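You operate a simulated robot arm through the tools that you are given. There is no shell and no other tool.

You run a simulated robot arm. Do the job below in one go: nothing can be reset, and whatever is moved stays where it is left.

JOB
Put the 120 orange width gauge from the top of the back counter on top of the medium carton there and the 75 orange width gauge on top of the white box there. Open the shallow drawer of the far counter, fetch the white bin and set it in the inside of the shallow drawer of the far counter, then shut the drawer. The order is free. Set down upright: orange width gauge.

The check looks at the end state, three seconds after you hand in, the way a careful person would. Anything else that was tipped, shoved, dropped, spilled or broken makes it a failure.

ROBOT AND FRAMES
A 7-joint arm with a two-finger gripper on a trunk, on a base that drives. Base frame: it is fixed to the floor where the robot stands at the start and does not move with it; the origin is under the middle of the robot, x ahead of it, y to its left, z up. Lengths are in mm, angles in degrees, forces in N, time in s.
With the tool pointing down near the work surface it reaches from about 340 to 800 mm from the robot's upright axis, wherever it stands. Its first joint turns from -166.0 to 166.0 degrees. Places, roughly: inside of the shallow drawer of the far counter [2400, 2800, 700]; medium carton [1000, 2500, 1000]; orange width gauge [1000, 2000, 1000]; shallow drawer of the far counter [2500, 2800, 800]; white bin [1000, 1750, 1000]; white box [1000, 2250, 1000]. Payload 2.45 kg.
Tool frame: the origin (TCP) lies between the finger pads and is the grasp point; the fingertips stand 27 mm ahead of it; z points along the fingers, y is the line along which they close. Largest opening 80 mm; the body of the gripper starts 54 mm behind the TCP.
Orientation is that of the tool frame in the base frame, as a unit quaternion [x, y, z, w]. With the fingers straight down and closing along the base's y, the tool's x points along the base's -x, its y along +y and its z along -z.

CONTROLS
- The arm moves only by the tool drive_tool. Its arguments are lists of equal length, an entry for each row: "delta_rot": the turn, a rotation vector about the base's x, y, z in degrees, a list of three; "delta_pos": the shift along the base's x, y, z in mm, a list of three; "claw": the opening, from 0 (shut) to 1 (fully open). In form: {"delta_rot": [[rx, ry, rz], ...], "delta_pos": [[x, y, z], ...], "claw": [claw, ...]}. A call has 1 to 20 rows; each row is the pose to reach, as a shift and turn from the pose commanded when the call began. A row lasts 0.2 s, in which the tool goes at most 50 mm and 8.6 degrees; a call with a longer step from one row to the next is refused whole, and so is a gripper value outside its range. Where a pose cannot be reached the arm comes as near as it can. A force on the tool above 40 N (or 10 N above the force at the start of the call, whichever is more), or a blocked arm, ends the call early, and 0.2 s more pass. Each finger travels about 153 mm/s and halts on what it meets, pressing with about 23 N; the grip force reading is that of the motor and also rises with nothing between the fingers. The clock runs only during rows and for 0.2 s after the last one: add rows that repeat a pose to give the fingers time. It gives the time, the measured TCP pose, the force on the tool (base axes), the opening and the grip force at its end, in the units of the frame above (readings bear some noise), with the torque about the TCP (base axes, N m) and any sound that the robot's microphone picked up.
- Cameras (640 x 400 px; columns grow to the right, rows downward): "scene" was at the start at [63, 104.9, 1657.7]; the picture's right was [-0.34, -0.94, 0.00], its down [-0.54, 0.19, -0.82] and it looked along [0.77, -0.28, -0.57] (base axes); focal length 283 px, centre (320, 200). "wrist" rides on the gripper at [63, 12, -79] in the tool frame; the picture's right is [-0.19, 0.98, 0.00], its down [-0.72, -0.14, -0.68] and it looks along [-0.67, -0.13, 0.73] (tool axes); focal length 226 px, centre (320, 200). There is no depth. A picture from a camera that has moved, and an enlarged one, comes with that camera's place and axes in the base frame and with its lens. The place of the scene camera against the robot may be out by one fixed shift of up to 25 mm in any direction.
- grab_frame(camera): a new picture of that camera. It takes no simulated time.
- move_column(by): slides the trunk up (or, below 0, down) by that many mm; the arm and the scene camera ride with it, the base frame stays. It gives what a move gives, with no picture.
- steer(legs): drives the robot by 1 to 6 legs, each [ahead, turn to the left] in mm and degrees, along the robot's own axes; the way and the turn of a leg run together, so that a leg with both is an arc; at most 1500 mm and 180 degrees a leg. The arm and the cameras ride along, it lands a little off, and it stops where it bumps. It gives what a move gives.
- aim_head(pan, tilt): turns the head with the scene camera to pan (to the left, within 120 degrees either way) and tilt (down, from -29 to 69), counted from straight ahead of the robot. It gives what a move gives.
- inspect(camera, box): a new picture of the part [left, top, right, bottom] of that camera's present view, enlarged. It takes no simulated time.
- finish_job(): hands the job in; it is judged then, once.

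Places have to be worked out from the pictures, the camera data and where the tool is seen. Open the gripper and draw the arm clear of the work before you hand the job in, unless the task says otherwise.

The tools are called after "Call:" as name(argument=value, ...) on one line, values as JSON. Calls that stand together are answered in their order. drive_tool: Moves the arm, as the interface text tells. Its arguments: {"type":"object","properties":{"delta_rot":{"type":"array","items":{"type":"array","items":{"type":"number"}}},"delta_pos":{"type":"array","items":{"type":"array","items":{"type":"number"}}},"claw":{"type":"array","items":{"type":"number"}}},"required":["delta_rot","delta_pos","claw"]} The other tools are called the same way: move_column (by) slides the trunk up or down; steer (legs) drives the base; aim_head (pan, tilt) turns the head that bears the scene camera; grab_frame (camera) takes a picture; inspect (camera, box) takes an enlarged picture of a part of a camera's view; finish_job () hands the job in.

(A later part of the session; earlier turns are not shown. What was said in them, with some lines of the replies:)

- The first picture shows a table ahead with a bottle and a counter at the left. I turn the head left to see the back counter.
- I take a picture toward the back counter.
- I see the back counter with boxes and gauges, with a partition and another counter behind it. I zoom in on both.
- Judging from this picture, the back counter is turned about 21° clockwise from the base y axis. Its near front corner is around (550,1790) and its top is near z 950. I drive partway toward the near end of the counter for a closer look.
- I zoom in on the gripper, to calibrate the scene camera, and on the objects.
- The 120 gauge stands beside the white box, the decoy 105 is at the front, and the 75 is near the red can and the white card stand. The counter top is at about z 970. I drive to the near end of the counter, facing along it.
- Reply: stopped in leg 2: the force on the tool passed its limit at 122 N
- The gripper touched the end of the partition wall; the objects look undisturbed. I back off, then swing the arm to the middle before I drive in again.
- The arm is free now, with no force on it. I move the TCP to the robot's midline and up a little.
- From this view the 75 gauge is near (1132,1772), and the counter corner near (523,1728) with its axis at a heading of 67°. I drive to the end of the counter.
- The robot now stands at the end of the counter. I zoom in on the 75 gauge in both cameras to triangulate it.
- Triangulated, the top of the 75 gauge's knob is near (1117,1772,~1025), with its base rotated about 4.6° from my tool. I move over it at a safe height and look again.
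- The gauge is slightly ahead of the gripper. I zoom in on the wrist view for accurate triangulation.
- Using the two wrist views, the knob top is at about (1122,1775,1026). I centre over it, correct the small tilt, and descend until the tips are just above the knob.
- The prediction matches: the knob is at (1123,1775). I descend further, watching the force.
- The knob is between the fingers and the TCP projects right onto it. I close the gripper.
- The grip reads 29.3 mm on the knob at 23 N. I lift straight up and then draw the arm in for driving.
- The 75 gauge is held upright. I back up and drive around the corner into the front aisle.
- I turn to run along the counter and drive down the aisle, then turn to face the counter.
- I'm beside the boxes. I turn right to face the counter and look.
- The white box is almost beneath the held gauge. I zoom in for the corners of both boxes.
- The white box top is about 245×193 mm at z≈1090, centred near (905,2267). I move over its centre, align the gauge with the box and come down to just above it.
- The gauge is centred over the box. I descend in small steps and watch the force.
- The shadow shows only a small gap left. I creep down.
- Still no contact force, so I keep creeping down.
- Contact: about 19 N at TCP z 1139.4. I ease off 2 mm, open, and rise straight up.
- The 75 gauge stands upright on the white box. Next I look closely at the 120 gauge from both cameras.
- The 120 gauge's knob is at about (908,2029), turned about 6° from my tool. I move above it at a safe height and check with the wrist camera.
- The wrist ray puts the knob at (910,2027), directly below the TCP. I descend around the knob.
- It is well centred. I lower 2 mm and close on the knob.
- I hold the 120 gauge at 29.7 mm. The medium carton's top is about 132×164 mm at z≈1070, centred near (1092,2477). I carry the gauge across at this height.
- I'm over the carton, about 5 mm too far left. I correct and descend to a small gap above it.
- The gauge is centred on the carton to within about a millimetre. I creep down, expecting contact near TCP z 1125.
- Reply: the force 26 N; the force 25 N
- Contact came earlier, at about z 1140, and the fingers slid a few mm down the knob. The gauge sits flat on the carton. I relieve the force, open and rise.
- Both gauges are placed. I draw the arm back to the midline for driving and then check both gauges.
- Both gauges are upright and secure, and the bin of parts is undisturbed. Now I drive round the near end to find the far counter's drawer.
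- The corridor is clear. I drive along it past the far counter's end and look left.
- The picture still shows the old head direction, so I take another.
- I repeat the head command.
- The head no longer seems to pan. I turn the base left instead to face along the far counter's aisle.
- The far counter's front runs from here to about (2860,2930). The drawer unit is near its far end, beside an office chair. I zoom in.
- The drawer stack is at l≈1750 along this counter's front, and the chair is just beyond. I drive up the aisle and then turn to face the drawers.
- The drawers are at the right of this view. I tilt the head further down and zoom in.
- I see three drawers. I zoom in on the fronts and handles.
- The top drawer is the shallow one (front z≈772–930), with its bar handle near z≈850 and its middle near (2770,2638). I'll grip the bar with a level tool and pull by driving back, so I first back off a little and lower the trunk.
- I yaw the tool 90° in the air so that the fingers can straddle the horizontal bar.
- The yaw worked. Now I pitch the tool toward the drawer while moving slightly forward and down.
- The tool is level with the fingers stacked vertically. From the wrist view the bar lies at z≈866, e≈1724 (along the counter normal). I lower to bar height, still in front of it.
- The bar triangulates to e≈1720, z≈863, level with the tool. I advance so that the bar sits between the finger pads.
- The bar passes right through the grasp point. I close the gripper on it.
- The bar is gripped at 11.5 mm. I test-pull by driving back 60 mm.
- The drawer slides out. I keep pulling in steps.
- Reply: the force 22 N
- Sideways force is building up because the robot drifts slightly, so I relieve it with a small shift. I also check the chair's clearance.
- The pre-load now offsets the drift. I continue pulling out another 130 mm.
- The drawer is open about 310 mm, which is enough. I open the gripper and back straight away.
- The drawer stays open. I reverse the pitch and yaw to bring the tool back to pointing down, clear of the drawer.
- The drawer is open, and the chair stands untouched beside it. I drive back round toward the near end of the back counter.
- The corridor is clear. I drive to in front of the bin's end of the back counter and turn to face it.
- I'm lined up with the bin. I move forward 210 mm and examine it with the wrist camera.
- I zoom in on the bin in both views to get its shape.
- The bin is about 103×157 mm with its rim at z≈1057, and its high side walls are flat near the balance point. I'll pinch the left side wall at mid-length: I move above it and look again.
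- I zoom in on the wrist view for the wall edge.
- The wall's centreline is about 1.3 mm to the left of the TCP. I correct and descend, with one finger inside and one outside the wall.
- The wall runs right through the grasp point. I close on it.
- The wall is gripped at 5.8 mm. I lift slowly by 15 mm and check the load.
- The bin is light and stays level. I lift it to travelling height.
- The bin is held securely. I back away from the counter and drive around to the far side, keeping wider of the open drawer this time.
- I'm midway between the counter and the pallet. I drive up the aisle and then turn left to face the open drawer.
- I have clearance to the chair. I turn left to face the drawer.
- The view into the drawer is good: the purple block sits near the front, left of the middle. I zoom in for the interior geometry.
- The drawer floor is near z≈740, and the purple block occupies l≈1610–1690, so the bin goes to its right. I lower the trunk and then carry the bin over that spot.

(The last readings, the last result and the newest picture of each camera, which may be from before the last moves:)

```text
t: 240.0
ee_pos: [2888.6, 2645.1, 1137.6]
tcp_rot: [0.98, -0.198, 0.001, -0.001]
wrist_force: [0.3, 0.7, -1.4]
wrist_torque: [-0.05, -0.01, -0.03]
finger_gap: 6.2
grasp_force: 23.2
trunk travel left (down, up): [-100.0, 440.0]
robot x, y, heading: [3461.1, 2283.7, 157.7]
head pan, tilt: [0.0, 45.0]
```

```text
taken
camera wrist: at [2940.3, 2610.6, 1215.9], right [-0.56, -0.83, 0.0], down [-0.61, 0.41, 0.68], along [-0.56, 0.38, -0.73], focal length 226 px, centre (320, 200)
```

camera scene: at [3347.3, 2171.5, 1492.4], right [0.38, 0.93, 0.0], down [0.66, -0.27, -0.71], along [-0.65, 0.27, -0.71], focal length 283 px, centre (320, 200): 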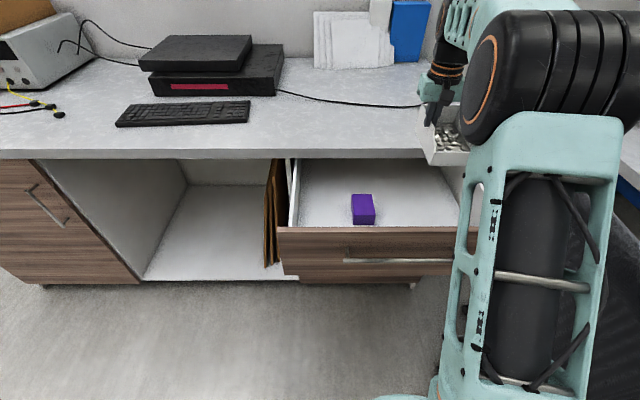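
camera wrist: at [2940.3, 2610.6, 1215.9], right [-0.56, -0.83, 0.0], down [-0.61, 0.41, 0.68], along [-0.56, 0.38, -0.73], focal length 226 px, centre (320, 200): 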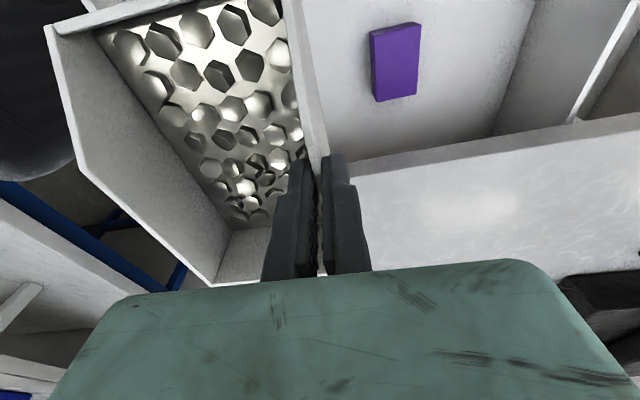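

The bin hangs over the open part of the drawer, right of the purple block. I descend partway and check.

Call:
drive_tool(delta_rot=[[0, 0, 0], [0, 0, 0], [0, 0, 0], [0, 0, 0], [0, 0, 0], [0, 0, 0]], delta_pos=[[0, 0, -30], [0, 0, -60], [0, 0, -90], [0, 0, -120], [0, 0, -140], [0, 0, -140]], claw=[0, 0, 0, 0, 0, 0])

Call:
grab_frame(camera="scene")

Call:
grab_frame(camera="wrist")

```text
t: 241.4
ee_pos: [2889.1, 2645.2, 997.0]
tcp_rot: [0.98, -0.198, 0.002, -0.001]
wrist_force: [-0.9, -0.1, -1.0]
wrist_torque: [-0.04, -0.01, -0.02]
finger_gap: 5.8
grasp_force: 22.7
trunk travel left (down, up): [-100.0, 440.0]
robot x, y, heading: [3458.5, 2282.8, 157.9]
head pan, tilt: [0.0, 45.0]
```

```text
taken
camera scene: at [3347.4, 2171.1, 1492.4], right [0.38, 0.93, 0.0], down [0.66, -0.27, -0.71], along [-0.65, 0.27, -0.71], focal length 283 px, centre (320, 200)
```

scene: 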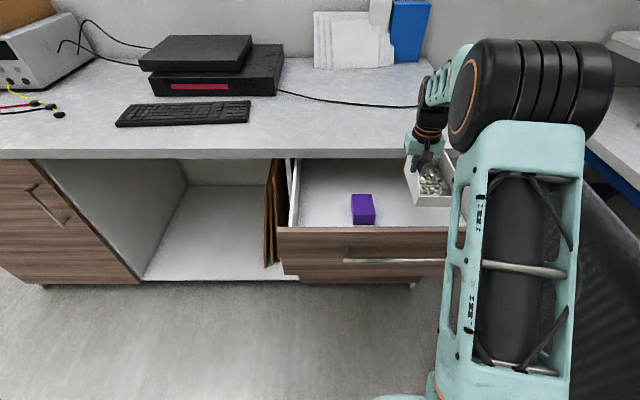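

```text
taken
camera wrist: at [2940.5, 2609.8, 1075.2], right [-0.56, -0.83, 0.0], down [-0.61, 0.41, 0.68], along [-0.56, 0.38, -0.73], focal length 226 px, centre (320, 200)
```

wrist: 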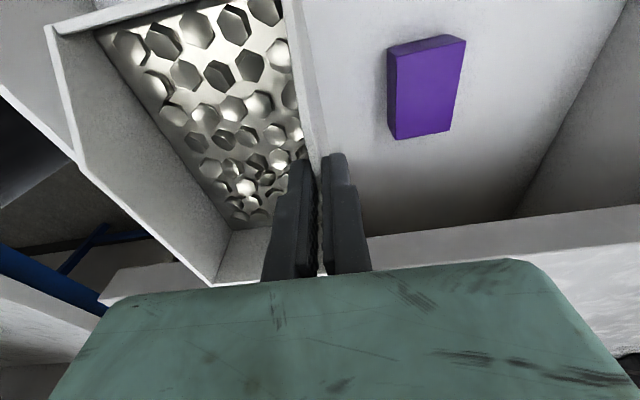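

The bin has clearance to the block, the drawer's right wall and the counter edge. I continue the descent to just above the drawer floor.

Call:
drive_tool(delta_rot=[[0, 0, 0], [0, 0, 0], [0, 0, 0], [0, 0, 0], [0, 0, 0], [0, 0, 0]], delta_pos=[[0, 0, -25], [0, 0, -50], [0, 0, -75], [0, 0, -100], [0, 0, -125], [0, 0, -125]], claw=[0, 0, 0, 0, 0, 0])

Call:
grab_frame(camera="wrist")

Call:
grab_frame(camera="scene")

```text
t: 242.8
ee_pos: [2887.9, 2644.2, 870.8]
tcp_rot: [0.98, -0.199, 0.002, -0.001]
wrist_force: [-0.2, 0.1, -0.9]
wrist_torque: [-0.05, 0.0, -0.02]
finger_gap: 6.1
grasp_force: 23.2
trunk travel left (down, up): [-100.0, 440.0]
robot x, y, heading: [3457.1, 2283.5, 157.7]
head pan, tilt: [0.0, 45.0]
```

```text
taken
camera wrist: at [2939.9, 2609.6, 950.4], right [-0.56, -0.83, 0.0], down [-0.61, 0.41, 0.68], along [-0.56, 0.38, -0.73], focal length 226 px, centre (320, 200)
```

wrist: 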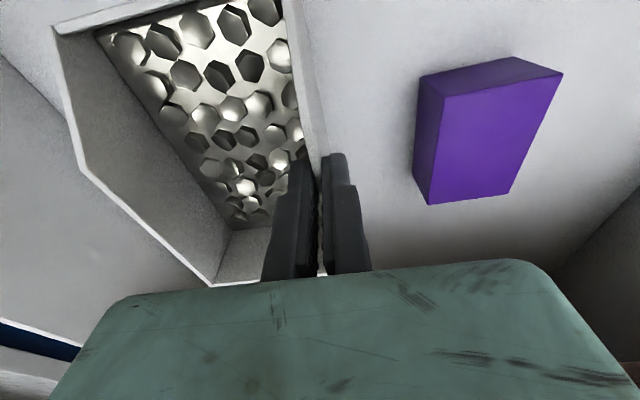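

```text
taken
camera scene: at [3347.3, 2171.2, 1492.4], right [0.38, 0.93, 0.0], down [0.66, -0.27, -0.71], along [-0.65, 0.27, -0.71], focal length 283 px, centre (320, 200)
```

scene: 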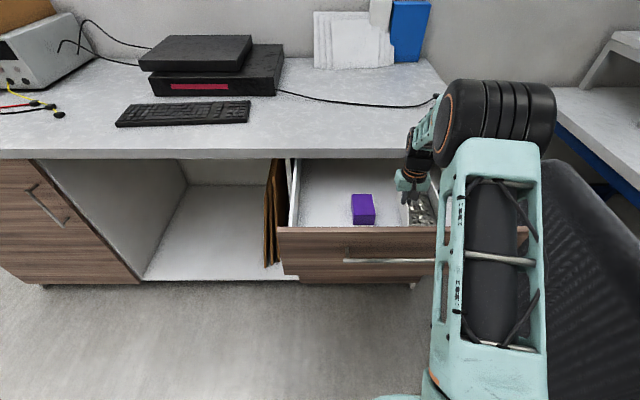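

The bin is inside the drawer walls. I creep down toward the floor.

Call:
drive_tool(delta_rot=[[0, 0, 0], [0, 0, 0], [0, 0, 0], [0, 0, 0], [0, 0, 0]], delta_pos=[[0, 0, -5], [0, 0, -10], [0, 0, -15], [0, 0, -20], [0, 0, -20]], claw=[0, 0, 0, 0, 0])

Call:
drive_tool(delta_rot=[[0, 0, 0], [0, 0, 0], [0, 0, 0], [0, 0, 0], [0, 0, 0]], delta_pos=[[0, 0, -3], [0, 0, -6], [0, 0, -9], [0, 0, -12], [0, 0, -12]], claw=[0, 0, 0, 0, 0])

Call:
grab_frame(camera="wrist")

Call:
inspect(camera="scene", box=[330, 150, 470, 280])

```text
t: 244.0
ee_pos: [2888.1, 2644.2, 851.4]
tcp_rot: [0.98, -0.198, 0.003, -0.001]
wrist_force: [0.4, -0.3, -1.2]
wrist_torque: [-0.03, 0.03, 0.0]
finger_gap: 6.0
grasp_force: 22.6
trunk travel left (down, up): [-100.0, 440.0]
robot x, y, heading: [3460.9, 2284.3, 157.5]
head pan, tilt: [0.0, 45.0]
```

```text
t: 245.2
ee_pos: [2887.4, 2644.9, 839.8]
tcp_rot: [0.98, -0.198, 0.002, 0.0]
wrist_force: [-0.1, -1.1, -0.7]
wrist_torque: [-0.09, 0.02, 0.0]
finger_gap: 6.0
grasp_force: 22.9
trunk travel left (down, up): [-100.0, 440.0]
robot x, y, heading: [3458.1, 2285.1, 157.8]
head pan, tilt: [0.0, 45.0]
```

```text
taken
camera wrist: at [2940.2, 2609.8, 918.4], right [-0.56, -0.83, 0.0], down [-0.61, 0.41, 0.68], along [-0.56, 0.38, -0.73], focal length 226 px, centre (320, 200)
```

wrist: 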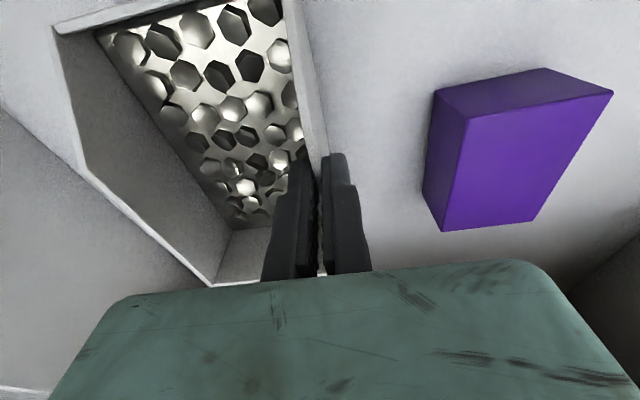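

```text
3.08 times, centred on (400, 215) of scene
camera zoom: at [3347.5, 2171.1, 1492.4], right [0.38, 0.93, 0.0], down [0.66, -0.27, -0.71], along [-0.65, 0.27, -0.71], focal length 870 px, centre (74, 154)
```

zoom: 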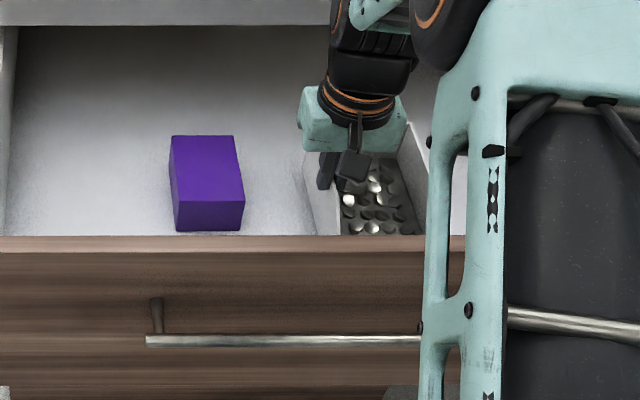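

Not yet in contact (TCP z 840). I go on in small steps.

Call:
drive_tool(delta_rot=[[0, 0, 0], [0, 0, 0], [0, 0, 0], [0, 0, 0], [0, 0, 0]], delta_pos=[[0, 0, -3], [0, 0, -6], [0, 0, -9], [0, 0, -12], [0, 0, -12]], claw=[0, 0, 0, 0, 0])

Call:
drive_tool(delta_rot=[[0, 0, 0], [0, 0, 0], [0, 0, 0]], delta_pos=[[0, 0, -3], [0, 0, -5], [0, 0, -5]], claw=[0, 0, 0])

```text
t: 246.4
ee_pos: [2887.5, 2644.7, 827.1]
tcp_rot: [0.98, -0.199, 0.002, -0.001]
wrist_force: [-0.5, -0.4, -0.8]
wrist_torque: [-0.07, 0.03, -0.02]
finger_gap: 6.2
grasp_force: 23.1
trunk travel left (down, up): [-100.0, 440.0]
robot x, y, heading: [3456.0, 2281.7, 157.9]
head pan, tilt: [0.0, 45.0]
```

```text
t: 247.2
ee_pos: [2887.3, 2644.8, 825.5]
tcp_rot: [0.98, -0.198, -0.001, -0.002]
wrist_force: [-1.0, 0.0, 22.8]
wrist_torque: [0.01, 0.09, 0.03]
finger_gap: 6.1
grasp_force: 23.1
trunk travel left (down, up): [-100.0, 440.0]
robot x, y, heading: [3459.0, 2286.1, 158.2]
head pan, tilt: [0.0, 45.0]
```

The bin has touched down at TCP z≈826 (23 N). I ease off, open moderately, and lift straight out.

Call:
drive_tool(delta_rot=[[0, 0, 0], [0, 0, 0], [0, 0, 0], [0, 0, 0], [0, 0, 0]], delta_pos=[[0, 0, 2.5], [0, 0, 2.5], [0, 0, 2.5], [0, 0, 2.5], [0, 0, 2.5]], claw=[0, 0, 0.2, 0.4, 0.4])

Call:
grab_frame(camera="wrist")

```text
t: 248.4
ee_pos: [2888.1, 2644.1, 825.8]
tcp_rot: [0.98, -0.198, 0.001, 0.0]
wrist_force: [0.5, 0.2, 0.3]
wrist_torque: [-0.02, 0.03, 0.01]
finger_gap: 31.8
grasp_force: 0.1
trunk travel left (down, up): [-100.0, 440.0]
robot x, y, heading: [3454.2, 2281.7, 157.6]
head pan, tilt: [0.0, 45.0]
```

```text
taken
camera wrist: at [2940.3, 2609.9, 904.0], right [-0.56, -0.83, 0.0], down [-0.61, 0.41, 0.68], along [-0.56, 0.38, -0.73], focal length 226 px, centre (320, 200)
```

wrist: 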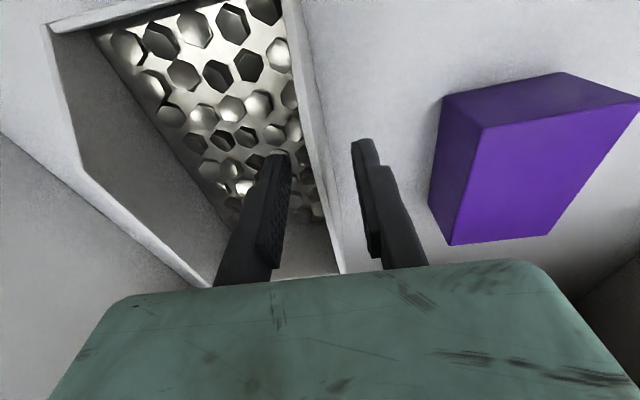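

The bin stands flat on the drawer floor and is free of the fingers. I lift straight up.

Call:
drive_tool(delta_rot=[[0, 0, 0], [0, 0, 0], [0, 0, 0], [0, 0, 0], [0, 0, 0], [0, 0, 0], [0, 0, 0], [0, 0, 0], [0, 0, 0], [0, 0, 0]], delta_pos=[[0, 0, 10], [0, 0, 30], [0, 0, 65], [0, 0, 105], [0, 0, 145], [0, 0, 185], [0, 0, 225], [0, 0, 265], [0, 0, 305], [0, 0, 305]], claw=[0.4, 0.4, 0.4, 0.4, 0.4, 0.4, 0.4, 0.4, 0.4, 0.4])

Call:
grab_frame(camera="wrist")

Call:
grab_frame(camera="scene")

```text
t: 250.6
ee_pos: [2887.9, 2643.1, 1130.3]
tcp_rot: [0.98, -0.199, 0.001, 0.0]
wrist_force: [-0.1, -0.2, -0.3]
wrist_torque: [-0.01, 0.0, -0.04]
finger_gap: 31.8
grasp_force: 0.1
trunk travel left (down, up): [-100.0, 440.0]
robot x, y, heading: [3457.1, 2280.0, 157.7]
head pan, tilt: [0.0, 45.0]
```

```text
taken
camera wrist: at [2940.5, 2608.3, 1210.1], right [-0.56, -0.83, 0.0], down [-0.61, 0.41, 0.68], along [-0.56, 0.38, -0.73], focal length 226 px, centre (320, 200)
```

wrist: 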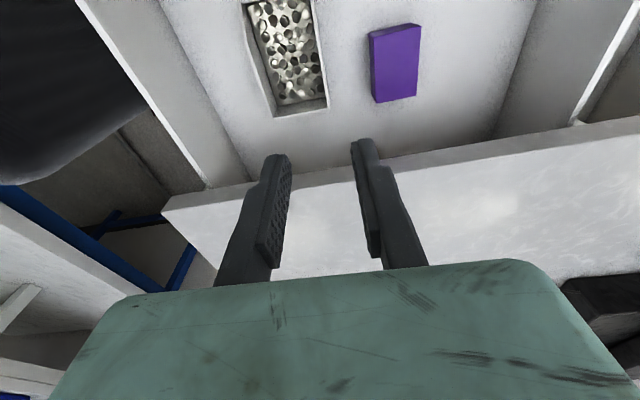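

```text
taken
camera scene: at [3347.9, 2170.8, 1492.4], right [0.38, 0.93, 0.0], down [0.65, -0.27, -0.71], along [-0.65, 0.27, -0.71], focal length 283 px, centre (320, 200)
```

scene: 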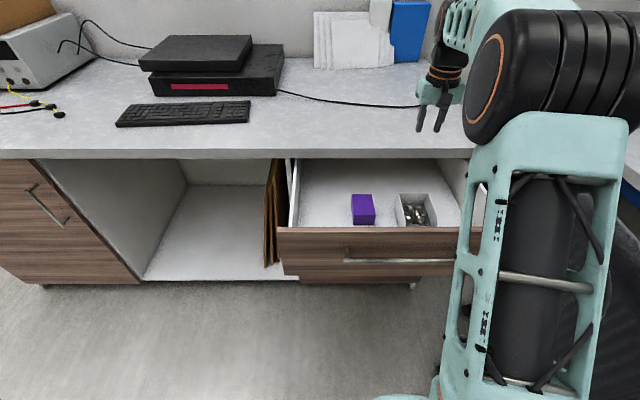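

The bin sits upright in the drawer beside the purple block. To close the drawer, I draw the arm in, back up, and set the tool level as I did before.

Call:
drive_tool(delta_rot=[[0, 0, 0], [0, 0, 0], [0, 0, 0], [0, 0, 0], [0, 0, 0], [0, 0, 0], [0, 0, 0]], delta_pos=[[21, -27, 10], [42, -54, 20], [64, -81, 20], [85, -108, 20], [106, -135, 20], [127, -162, 20], [127, -162, 20]], claw=[0.4, 0.4, 0.4, 0.4, 0.7, 1, 1])

Call:
steer(legs=[[-300, 0]])

Call:
move_column(by=-50)

Call:
grab_frame(camera="scene")

```text
t: 252.2
ee_pos: [3015.2, 2484.0, 1148.9]
tcp_rot: [0.98, -0.198, 0.001, 0.0]
wrist_force: [0.4, -0.8, 0.7]
wrist_torque: [0.06, -0.01, 0.01]
finger_gap: 79.9
grasp_force: 0.1
trunk travel left (down, up): [-100.0, 440.0]
robot x, y, heading: [3457.1, 2282.4, 158.0]
head pan, tilt: [0.0, 45.0]
```

```text
t: 254.2
ee_pos: [3294.0, 2368.2, 1150.7]
tcp_rot: [0.98, -0.198, 0.002, -0.001]
wrist_force: [-0.4, -0.1, 0.1]
wrist_torque: [0.0, -0.01, -0.01]
finger_gap: 80.3
grasp_force: 0.0
trunk travel left (down, up): [-100.0, 440.0]
robot x, y, heading: [3735.8, 2169.1, 158.0]
head pan, tilt: [0.0, 45.0]
```

```text
t: 255.1
ee_pos: [3293.6, 2370.3, 1100.4]
tcp_rot: [0.98, -0.197, 0.003, 0.0]
wrist_force: [0.2, 0.2, 0.4]
wrist_torque: [-0.01, -0.02, 0.02]
finger_gap: 80.0
grasp_force: 0.1
trunk travel left (down, up): [-50.0, 490.0]
robot x, y, heading: [3735.0, 2168.3, 158.1]
head pan, tilt: [0.0, 45.0]
```

```text
taken
camera scene: at [3627.3, 2057.0, 1442.5], right [0.38, 0.93, 0.0], down [0.66, -0.27, -0.71], along [-0.65, 0.27, -0.71], focal length 283 px, centre (320, 200)
```

scene: 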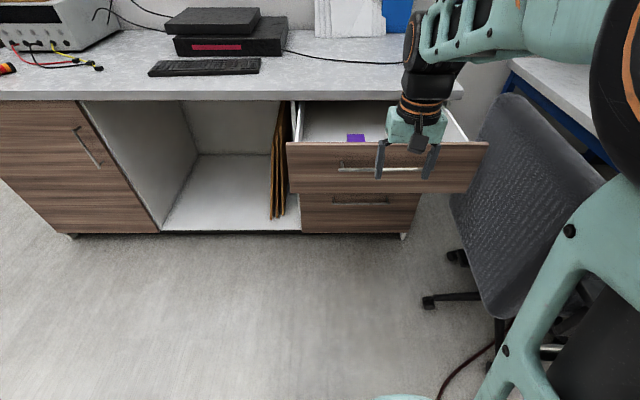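

I trim the heading to the drawer's axis and then yaw and pitch the tool as before.

Call:
steer(legs=[[0, -0.9]])

Call:
drive_tool(delta_rot=[[0, 0, -8], [0, 0, -16], [0, 0, -24], [0, 0, -32], [0, 0, -40], [0, 0, -48], [0, 0, -56], [0, 0, -64], [0, 0, -72], [0, 0, -80], [0, 0, -88], [0, 0, -89.5], [0, 0, -89.5]], delta_pos=[[0, 0, 0], [0, 0, 0], [0, 0, 0], [0, 0, 0], [0, 0, 0], [0, 0, 0], [0, 0, 0], [0, 0, 0], [0, 0, 0], [0, 0, 0], [0, 0, 0], [0, 0, 0], [0, 0, 0]], claw=[1, 1, 1, 1, 1, 1, 1, 1, 1, 1, 1, 1, 1])

Call:
drive_tool(delta_rot=[[3.1, 7.4, 0], [6.2, 14.8, 0], [9.3, 22.1, 0], [12.4, 29.5, 0], [15.5, 36.9, 0], [18.6, 44.3, 0], [21.7, 51.6, 0], [24.8, 59, 0], [27.9, 66.4, 0], [31, 73.8, 0], [34.1, 81.1, 0], [34.8, 83, 0], [34.8, 83, 0]], delta_pos=[[-10, 4, -12], [-20, 8, -24], [-30, 12, -36], [-40, 17, -48], [-50, 21, -60], [-60, 25, -72], [-70, 29, -84], [-80, 34, -96], [-90, 38, -108], [-100, 42, -120], [-110, 46, -132], [-110, 46, -140], [-110, 46, -140]], claw=[1, 1, 1, 1, 1, 1, 1, 1, 1, 1, 1, 1, 1])

Call:
grab_frame(camera="wrist")

Call:
grab_frame(camera="scene")

```text
t: 255.9
ee_pos: [3298.0, 2376.9, 1100.1]
tcp_rot: [0.979, -0.206, 0.001, 0.0]
wrist_force: [-0.7, -0.2, 0.3]
wrist_torque: [0.05, 0.03, 0.01]
finger_gap: 79.9
grasp_force: 0.1
trunk travel left (down, up): [-50.0, 490.0]
robot x, y, heading: [3737.4, 2168.7, 156.8]
head pan, tilt: [0.0, 45.0]
```

```text
t: 258.7
ee_pos: [3297.8, 2376.0, 1099.0]
tcp_rot: [-0.55, 0.835, -0.002, 0.0]
wrist_force: [0.1, 0.4, 1.6]
wrist_torque: [0.01, 0.02, 0.01]
finger_gap: 80.0
grasp_force: 0.1
trunk travel left (down, up): [-50.0, 490.0]
robot x, y, heading: [3739.5, 2168.7, 156.9]
head pan, tilt: [0.0, 45.0]
```

```text
t: 261.5
ee_pos: [3189.4, 2421.8, 961.5]
tcp_rot: [-0.39, 0.591, 0.586, -0.394]
wrist_force: [-0.8, -0.7, -0.1]
wrist_torque: [0.01, -0.04, 0.02]
finger_gap: 80.4
grasp_force: 0.1
trunk travel left (down, up): [-50.0, 490.0]
robot x, y, heading: [3738.1, 2167.5, 156.7]
head pan, tilt: [0.0, 45.0]
```

```text
taken
camera wrist: at [3236.1, 2334.2, 973.1], right [0.08, 0.19, 0.98], down [0.9, 0.4, -0.15], along [-0.42, 0.9, -0.14], focal length 226 px, centre (320, 200)
```

wrist: 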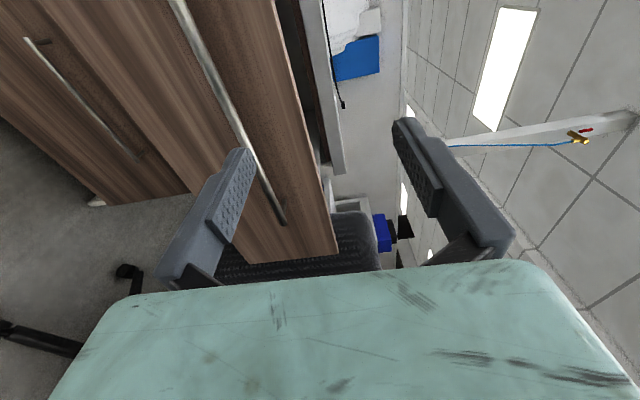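

```text
taken
camera scene: at [3625.5, 2059.1, 1442.4], right [0.39, 0.92, 0.0], down [0.65, -0.28, -0.71], along [-0.65, 0.28, -0.71], focal length 283 px, centre (320, 200)
```

scene: 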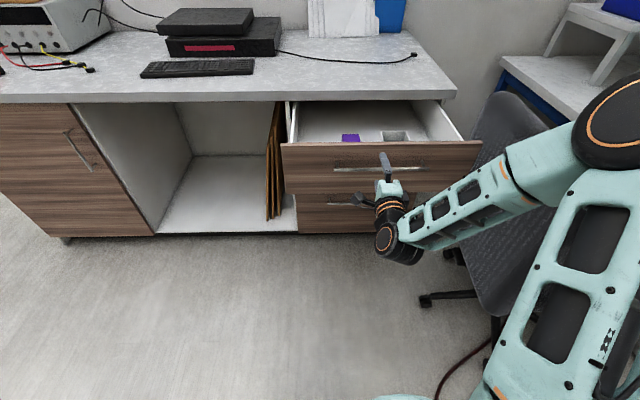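

The tool is level at e≈2190, in front of the handle (e≈2030). I lower it to handle height.

Call:
drive_tool(delta_rot=[[0, 0, 0], [0, 0, 0], [0, 0, 0], [0, 0, 0]], delta_pos=[[0, 0, -35], [0, 0, -70], [0, 0, -98], [0, 0, -98]], claw=[1, 1, 1, 1])

Call:
steer(legs=[[85, 0]])

Call:
grab_frame(camera="wrist")

Call:
grab_frame(camera="scene")

```text
t: 262.5
ee_pos: [3187.6, 2423.4, 861.7]
tcp_rot: [-0.39, 0.59, 0.586, -0.395]
wrist_force: [-0.9, 0.5, 0.6]
wrist_torque: [0.0, 0.01, -0.02]
finger_gap: 79.9
grasp_force: 0.0
trunk travel left (down, up): [-50.0, 490.0]
robot x, y, heading: [3738.8, 2170.0, 156.8]
head pan, tilt: [0.0, 45.0]
```

```text
t: 263.6
ee_pos: [3110.9, 2454.2, 863.4]
tcp_rot: [-0.391, 0.59, 0.586, -0.395]
wrist_force: [0.0, 0.1, 0.8]
wrist_torque: [0.02, -0.02, 0.01]
finger_gap: 80.1
grasp_force: 0.2
trunk travel left (down, up): [-50.0, 490.0]
robot x, y, heading: [3659.2, 2204.9, 156.6]
head pan, tilt: [0.0, 45.0]
```

```text
taken
camera wrist: at [3158.9, 2367.8, 874.9], right [0.08, 0.19, 0.98], down [0.9, 0.4, -0.15], along [-0.42, 0.9, -0.14], focal length 226 px, centre (320, 200)
```

wrist: 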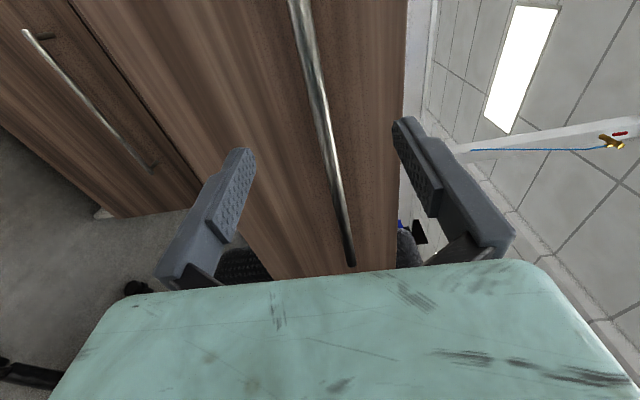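

```text
taken
camera scene: at [3548.1, 2092.2, 1442.4], right [0.39, 0.92, 0.0], down [0.65, -0.28, -0.71], along [-0.65, 0.28, -0.71], focal length 283 px, centre (320, 200)
```

scene: 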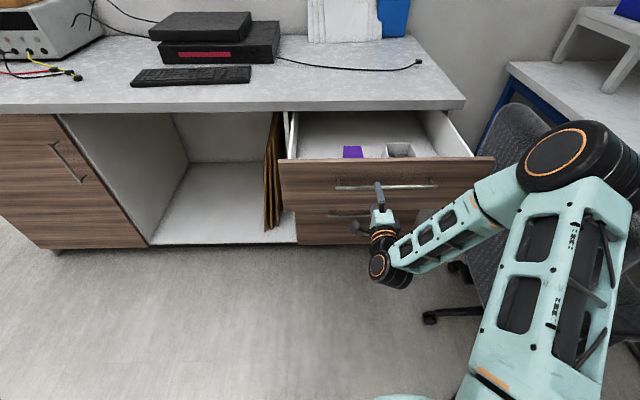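

The bar is at the right height between the fingers. I advance 67 mm and grip it.

Call:
drive_tool(delta_rot=[[0, 0, 0], [0, 0, 0], [0, 0, 0], [0, 0, 0], [0, 0, 0], [0, 0, 0]], delta_pos=[[-16, 6.7, 0], [-32, 13.4, 0], [-45, 19, 0], [-55, 23, 0], [-62.2, 26.1, 0], [-62.2, 26.1, 0]], claw=[1, 1, 1, 1, 1, 1])

Call:
drive_tool(delta_rot=[[0, 0, 0], [0, 0, 0], [0, 0, 0], [0, 0, 0], [0, 0, 0]], delta_pos=[[0, 0, 0], [0, 0, 0], [0, 0, 0], [0, 0, 0], [0, 0, 0]], claw=[0.6, 0.3, 0, 0, 0])

Call:
grab_frame(camera="wrist")

```text
t: 264.9
ee_pos: [3047.6, 2482.4, 861.0]
tcp_rot: [-0.391, 0.591, 0.586, -0.394]
wrist_force: [-0.5, 0.0, -1.1]
wrist_torque: [0.0, -0.02, 0.01]
finger_gap: 79.9
grasp_force: 0.1
trunk travel left (down, up): [-50.0, 490.0]
robot x, y, heading: [3661.2, 2201.8, 156.8]
head pan, tilt: [0.0, 45.0]
```

```text
t: 266.1
ee_pos: [3048.7, 2481.8, 863.4]
tcp_rot: [-0.39, 0.589, 0.587, -0.396]
wrist_force: [-1.4, 1.9, 12.9]
wrist_torque: [0.26, -0.06, -0.01]
finger_gap: 11.7
grasp_force: 38.6
trunk travel left (down, up): [-50.0, 490.0]
robot x, y, heading: [3663.8, 2200.7, 157.1]
head pan, tilt: [0.0, 45.0]
```

```text
taken
camera wrist: at [3096.3, 2393.8, 876.0], right [0.08, 0.19, 0.98], down [0.9, 0.4, -0.15], along [-0.42, 0.9, -0.14], focal length 226 px, centre (320, 200)
```

wrist: 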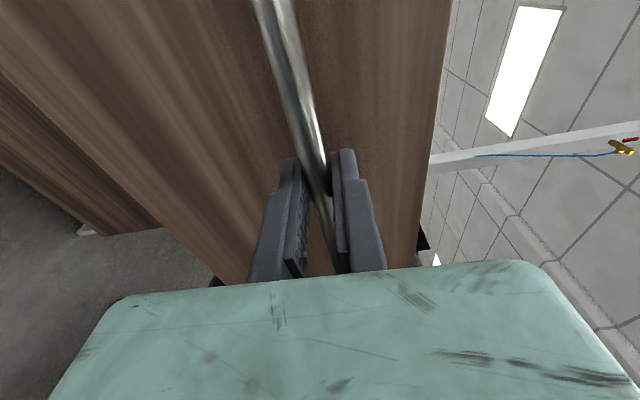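

The handle is gripped. I push the drawer in by driving forward in steps, watching the force.

Call:
steer(legs=[[120, 0]])

Call:
grab_frame(camera="scene")

```text
t: 267.4
ee_pos: [2936.1, 2526.3, 864.7]
tcp_rot: [-0.391, 0.589, 0.586, -0.396]
wrist_force: [-6.2, -11.6, 19.3]
wrist_torque: [0.25, -0.06, 0.37]
finger_gap: 11.6
grasp_force: 38.5
trunk travel left (down, up): [-50.0, 490.0]
robot x, y, heading: [3546.5, 2253.8, 156.7]
head pan, tilt: [0.0, 45.0]
```

```text
taken
camera scene: at [3438.3, 2137.9, 1442.4], right [0.39, 0.92, 0.0], down [0.65, -0.28, -0.71], along [-0.65, 0.28, -0.71], focal length 283 px, centre (320, 200)
```

scene: 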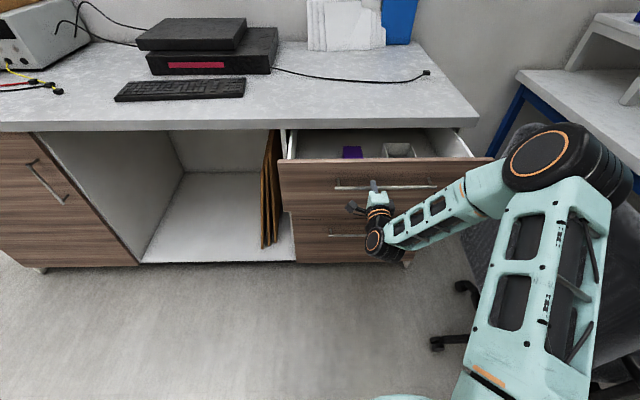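

The drawer slides in. I relieve the sideways and vertical forces with a small shift and keep going.

Call:
drive_tool(delta_rot=[[0, 0, 0], [0, 0, 0], [0, 0, 0]], delta_pos=[[-0.4, -1, 1], [-0.9, -2.1, 2], [-0.9, -2.1, 2]], claw=[0, 0, 0])

Call:
steer(legs=[[120, 0]])

Call:
grab_frame(camera="scene")

```text
t: 268.2
ee_pos: [2936.3, 2526.7, 863.5]
tcp_rot: [-0.391, 0.59, 0.586, -0.394]
wrist_force: [4.0, 7.2, -7.1]
wrist_torque: [0.3, -0.13, 0.39]
finger_gap: 11.7
grasp_force: 38.5
trunk travel left (down, up): [-50.0, 490.0]
robot x, y, heading: [3546.2, 2248.2, 156.9]
head pan, tilt: [0.0, 45.0]
```

```text
t: 269.4
ee_pos: [2823.5, 2571.9, 863.6]
tcp_rot: [-0.39, 0.59, 0.584, -0.397]
wrist_force: [-1.8, 0.1, -14.9]
wrist_torque: [0.24, -0.09, -0.15]
finger_gap: 11.8
grasp_force: 38.1
trunk travel left (down, up): [-50.0, 490.0]
robot x, y, heading: [3440.7, 2296.0, 156.8]
head pan, tilt: [0.0, 45.0]
```

```text
taken
camera scene: at [3326.0, 2187.4, 1442.2], right [0.39, 0.92, 0.0], down [0.65, -0.28, -0.71], along [-0.65, 0.28, -0.71], focal length 283 px, centre (320, 200)
```

scene: 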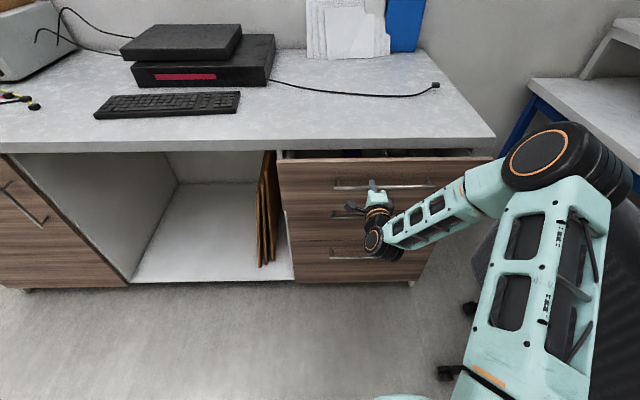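

About 66 mm remain. I drive 50 mm more, then finish with the arm.

Call:
steer(legs=[[50, 0]])

Call:
drive_tool(delta_rot=[[0, 0, 0], [0, 0, 0], [0, 0, 0], [0, 0, 0], [0, 0, 0]], delta_pos=[[-3, 1.2, -0.7], [-6, 2.4, -1], [-9, 3.6, -1], [-12, 4.8, -1], [-12, 4.8, -1]], claw=[0, 0, 0, 0, 0])

Call:
grab_frame(camera="scene")

Call:
grab_frame(camera="wrist")

```text
t: 270.4
ee_pos: [2778.3, 2591.9, 864.5]
tcp_rot: [-0.392, 0.59, 0.584, -0.396]
wrist_force: [-3.1, -4.0, -9.3]
wrist_torque: [0.25, -0.11, -0.2]
finger_gap: 12.0
grasp_force: 38.5
trunk travel left (down, up): [-50.0, 490.0]
robot x, y, heading: [3387.2, 2320.3, 157.0]
head pan, tilt: [0.0, 45.0]
```

```text
t: 271.6
ee_pos: [2767.8, 2596.1, 863.6]
tcp_rot: [-0.392, 0.589, 0.584, -0.398]
wrist_force: [-1.4, -2.1, 5.4]
wrist_torque: [0.26, -0.1, 0.32]
finger_gap: 11.7
grasp_force: 38.5
trunk travel left (down, up): [-50.0, 490.0]
robot x, y, heading: [3393.5, 2316.7, 157.1]
head pan, tilt: [0.0, 45.0]
```

```text
taken
camera scene: at [3281.4, 2206.1, 1442.4], right [0.39, 0.92, 0.0], down [0.65, -0.28, -0.71], along [-0.65, 0.28, -0.71], focal length 283 px, centre (320, 200)
```

scene: 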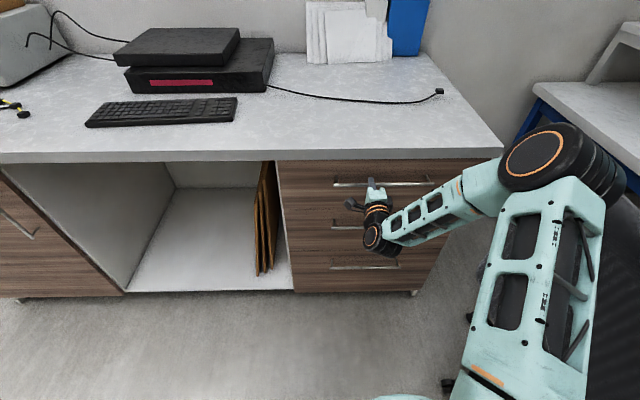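

```text
taken
camera wrist: at [2815.7, 2508.2, 876.3], right [0.08, 0.19, 0.98], down [0.9, 0.41, -0.15], along [-0.43, 0.89, -0.14], focal length 226 px, centre (320, 200)
```

wrist: 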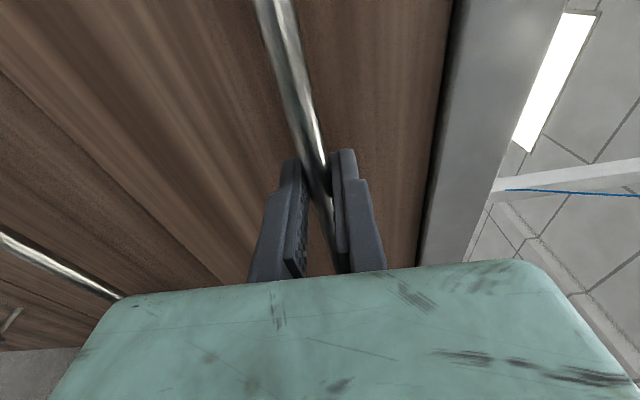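

About 6 mm remain to the fully closed position. I push gently until the force rises.

Call:
drive_tool(delta_rot=[[0, 0, 0], [0, 0, 0], [0, 0, 0], [0, 0, 0], [0, 0, 0]], delta_pos=[[-2, 0.8, 0], [-3.7, 1.5, 0], [-5.5, 2.3, 0], [-6.5, 2.7, 0], [-6.5, 2.7, 0]], claw=[0, 0, 0, 0, 0])

Call:
inspect(camera="scene", box=[265, 130, 515, 300])

```text
t: 272.8
ee_pos: [2760.7, 2598.2, 862.8]
tcp_rot: [-0.392, 0.589, 0.585, -0.397]
wrist_force: [-3.6, -1.3, 5.1]
wrist_torque: [0.27, -0.11, 0.3]
finger_gap: 11.7
grasp_force: 39.0
trunk travel left (down, up): [-50.0, 490.0]
robot x, y, heading: [3393.1, 2313.8, 156.8]
head pan, tilt: [0.0, 45.0]
```

```text
2.35 times, centred on (390, 215) of scene
camera zoom: at [3281.2, 2206.1, 1442.4], right [0.39, 0.92, 0.0], down [0.65, -0.28, -0.71], along [-0.65, 0.28, -0.71], focal length 665 px, centre (155, 165)
```

zoom: 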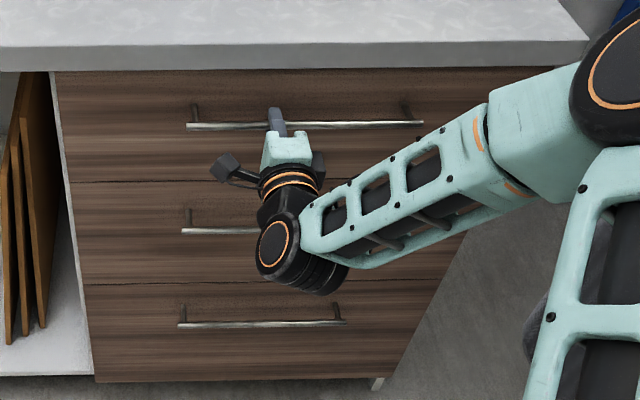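

The drawer looks flush. I push a few mm more to confirm that it meets its stop.

Call:
drive_tool(delta_rot=[[0, 0, 0], [0, 0, 0], [0, 0, 0]], delta_pos=[[-1.5, 0.6, 0], [-3, 1.3, 0], [-3, 1.3, 0]], claw=[0, 0, 0])

```text
t: 273.6
ee_pos: [2759.2, 2598.9, 864.8]
tcp_rot: [-0.392, 0.59, 0.584, -0.397]
wrist_force: [8.3, -4.3, 5.7]
wrist_torque: [0.34, -0.09, 0.08]
finger_gap: 11.6
grasp_force: 39.0
trunk travel left (down, up): [-50.0, 490.0]
robot x, y, heading: [3396.4, 2313.6, 156.8]
head pan, tilt: [0.0, 45.0]
```

The reaction force turned positive (9 N), so the drawer is against its stop. I open the gripper and back away.

Call:
drive_tool(delta_rot=[[0, 0, 0], [0, 0, 0], [0, 0, 0], [0, 0, 0]], delta_pos=[[0, 0, 0], [0, 0, 0], [0, 0, 0], [0, 0, 0]], claw=[0.5, 1, 1, 1])

Call:
steer(legs=[[-220, 0]])

Call:
grab_frame(camera="scene")

Call:
grab_frame(camera="wrist")

```text
t: 274.6
ee_pos: [2758.2, 2599.3, 862.8]
tcp_rot: [-0.392, 0.589, 0.584, -0.397]
wrist_force: [0.2, 0.2, 1.1]
wrist_torque: [-0.01, 0.01, -0.02]
finger_gap: 79.7
grasp_force: 0.0
trunk travel left (down, up): [-50.0, 490.0]
robot x, y, heading: [3390.7, 2316.1, 157.1]
head pan, tilt: [0.0, 45.0]
```

```text
t: 276.2
ee_pos: [2960.7, 2513.5, 863.7]
tcp_rot: [-0.392, 0.59, 0.585, -0.396]
wrist_force: [-0.3, -0.6, 0.8]
wrist_torque: [-0.01, -0.03, -0.02]
finger_gap: 79.8
grasp_force: 0.1
trunk travel left (down, up): [-50.0, 490.0]
robot x, y, heading: [3597.3, 2230.8, 156.9]
head pan, tilt: [0.0, 45.0]
```

```text
taken
camera scene: at [3484.9, 2119.3, 1442.4], right [0.39, 0.92, 0.0], down [0.65, -0.28, -0.71], along [-0.65, 0.28, -0.71], focal length 283 px, centre (320, 200)
```

scene: 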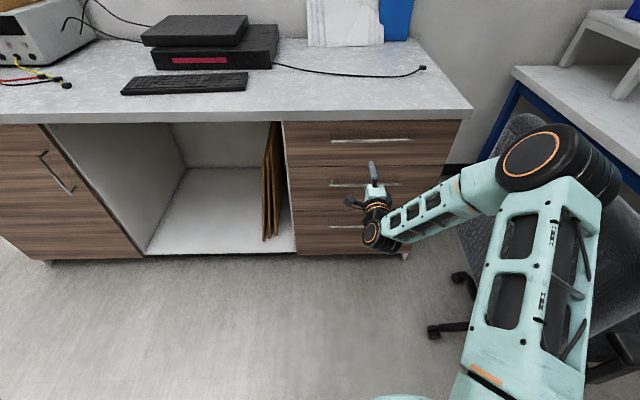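

```text
taken
camera wrist: at [3010.2, 2425.9, 875.9], right [0.07, 0.19, 0.98], down [0.9, 0.4, -0.15], along [-0.42, 0.89, -0.14], focal length 226 px, centre (320, 200)
```

wrist: 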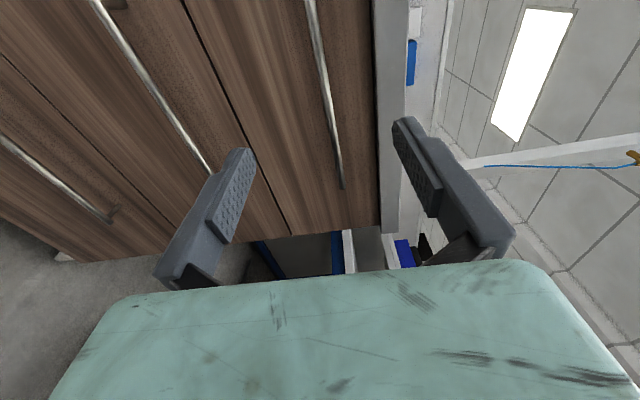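

The drawer is flush with the others and the gripper is open and clear. Both gauges stood upright on their boxes when last seen, and the bin is in the drawer. I hand in.

Call:
finish_job()

```text
The job is handed in.
```

I've handed the job in with everything placed and the drawer shut; the check result hasn't come back yet.

- **120 gauge:** it stands upright on the medium carton. It is about 120 mm long on a roughly 125 mm wide top, so it nearly fills the width. It sits slightly behind the middle.
- **75 gauge:** it stands upright near the centre of the white box.
- **White bin:** it sits flat on the floor of the shallow drawer, next to a purple block that was already in there. No parts spilled, as far as the pictures show.
- **Drawer:** I pushed it in until it met its stop, and it looks flush with the drawers below.

Early on, while I was driving, the gripper hit the end of the partition wall at 122 N. The robot stopped there and I backed off; the pictures right afterwards showed nothing shifted, tipped or damaged.

I last saw both gauges upright when I collected the bin, and didn't go back to that counter after that.
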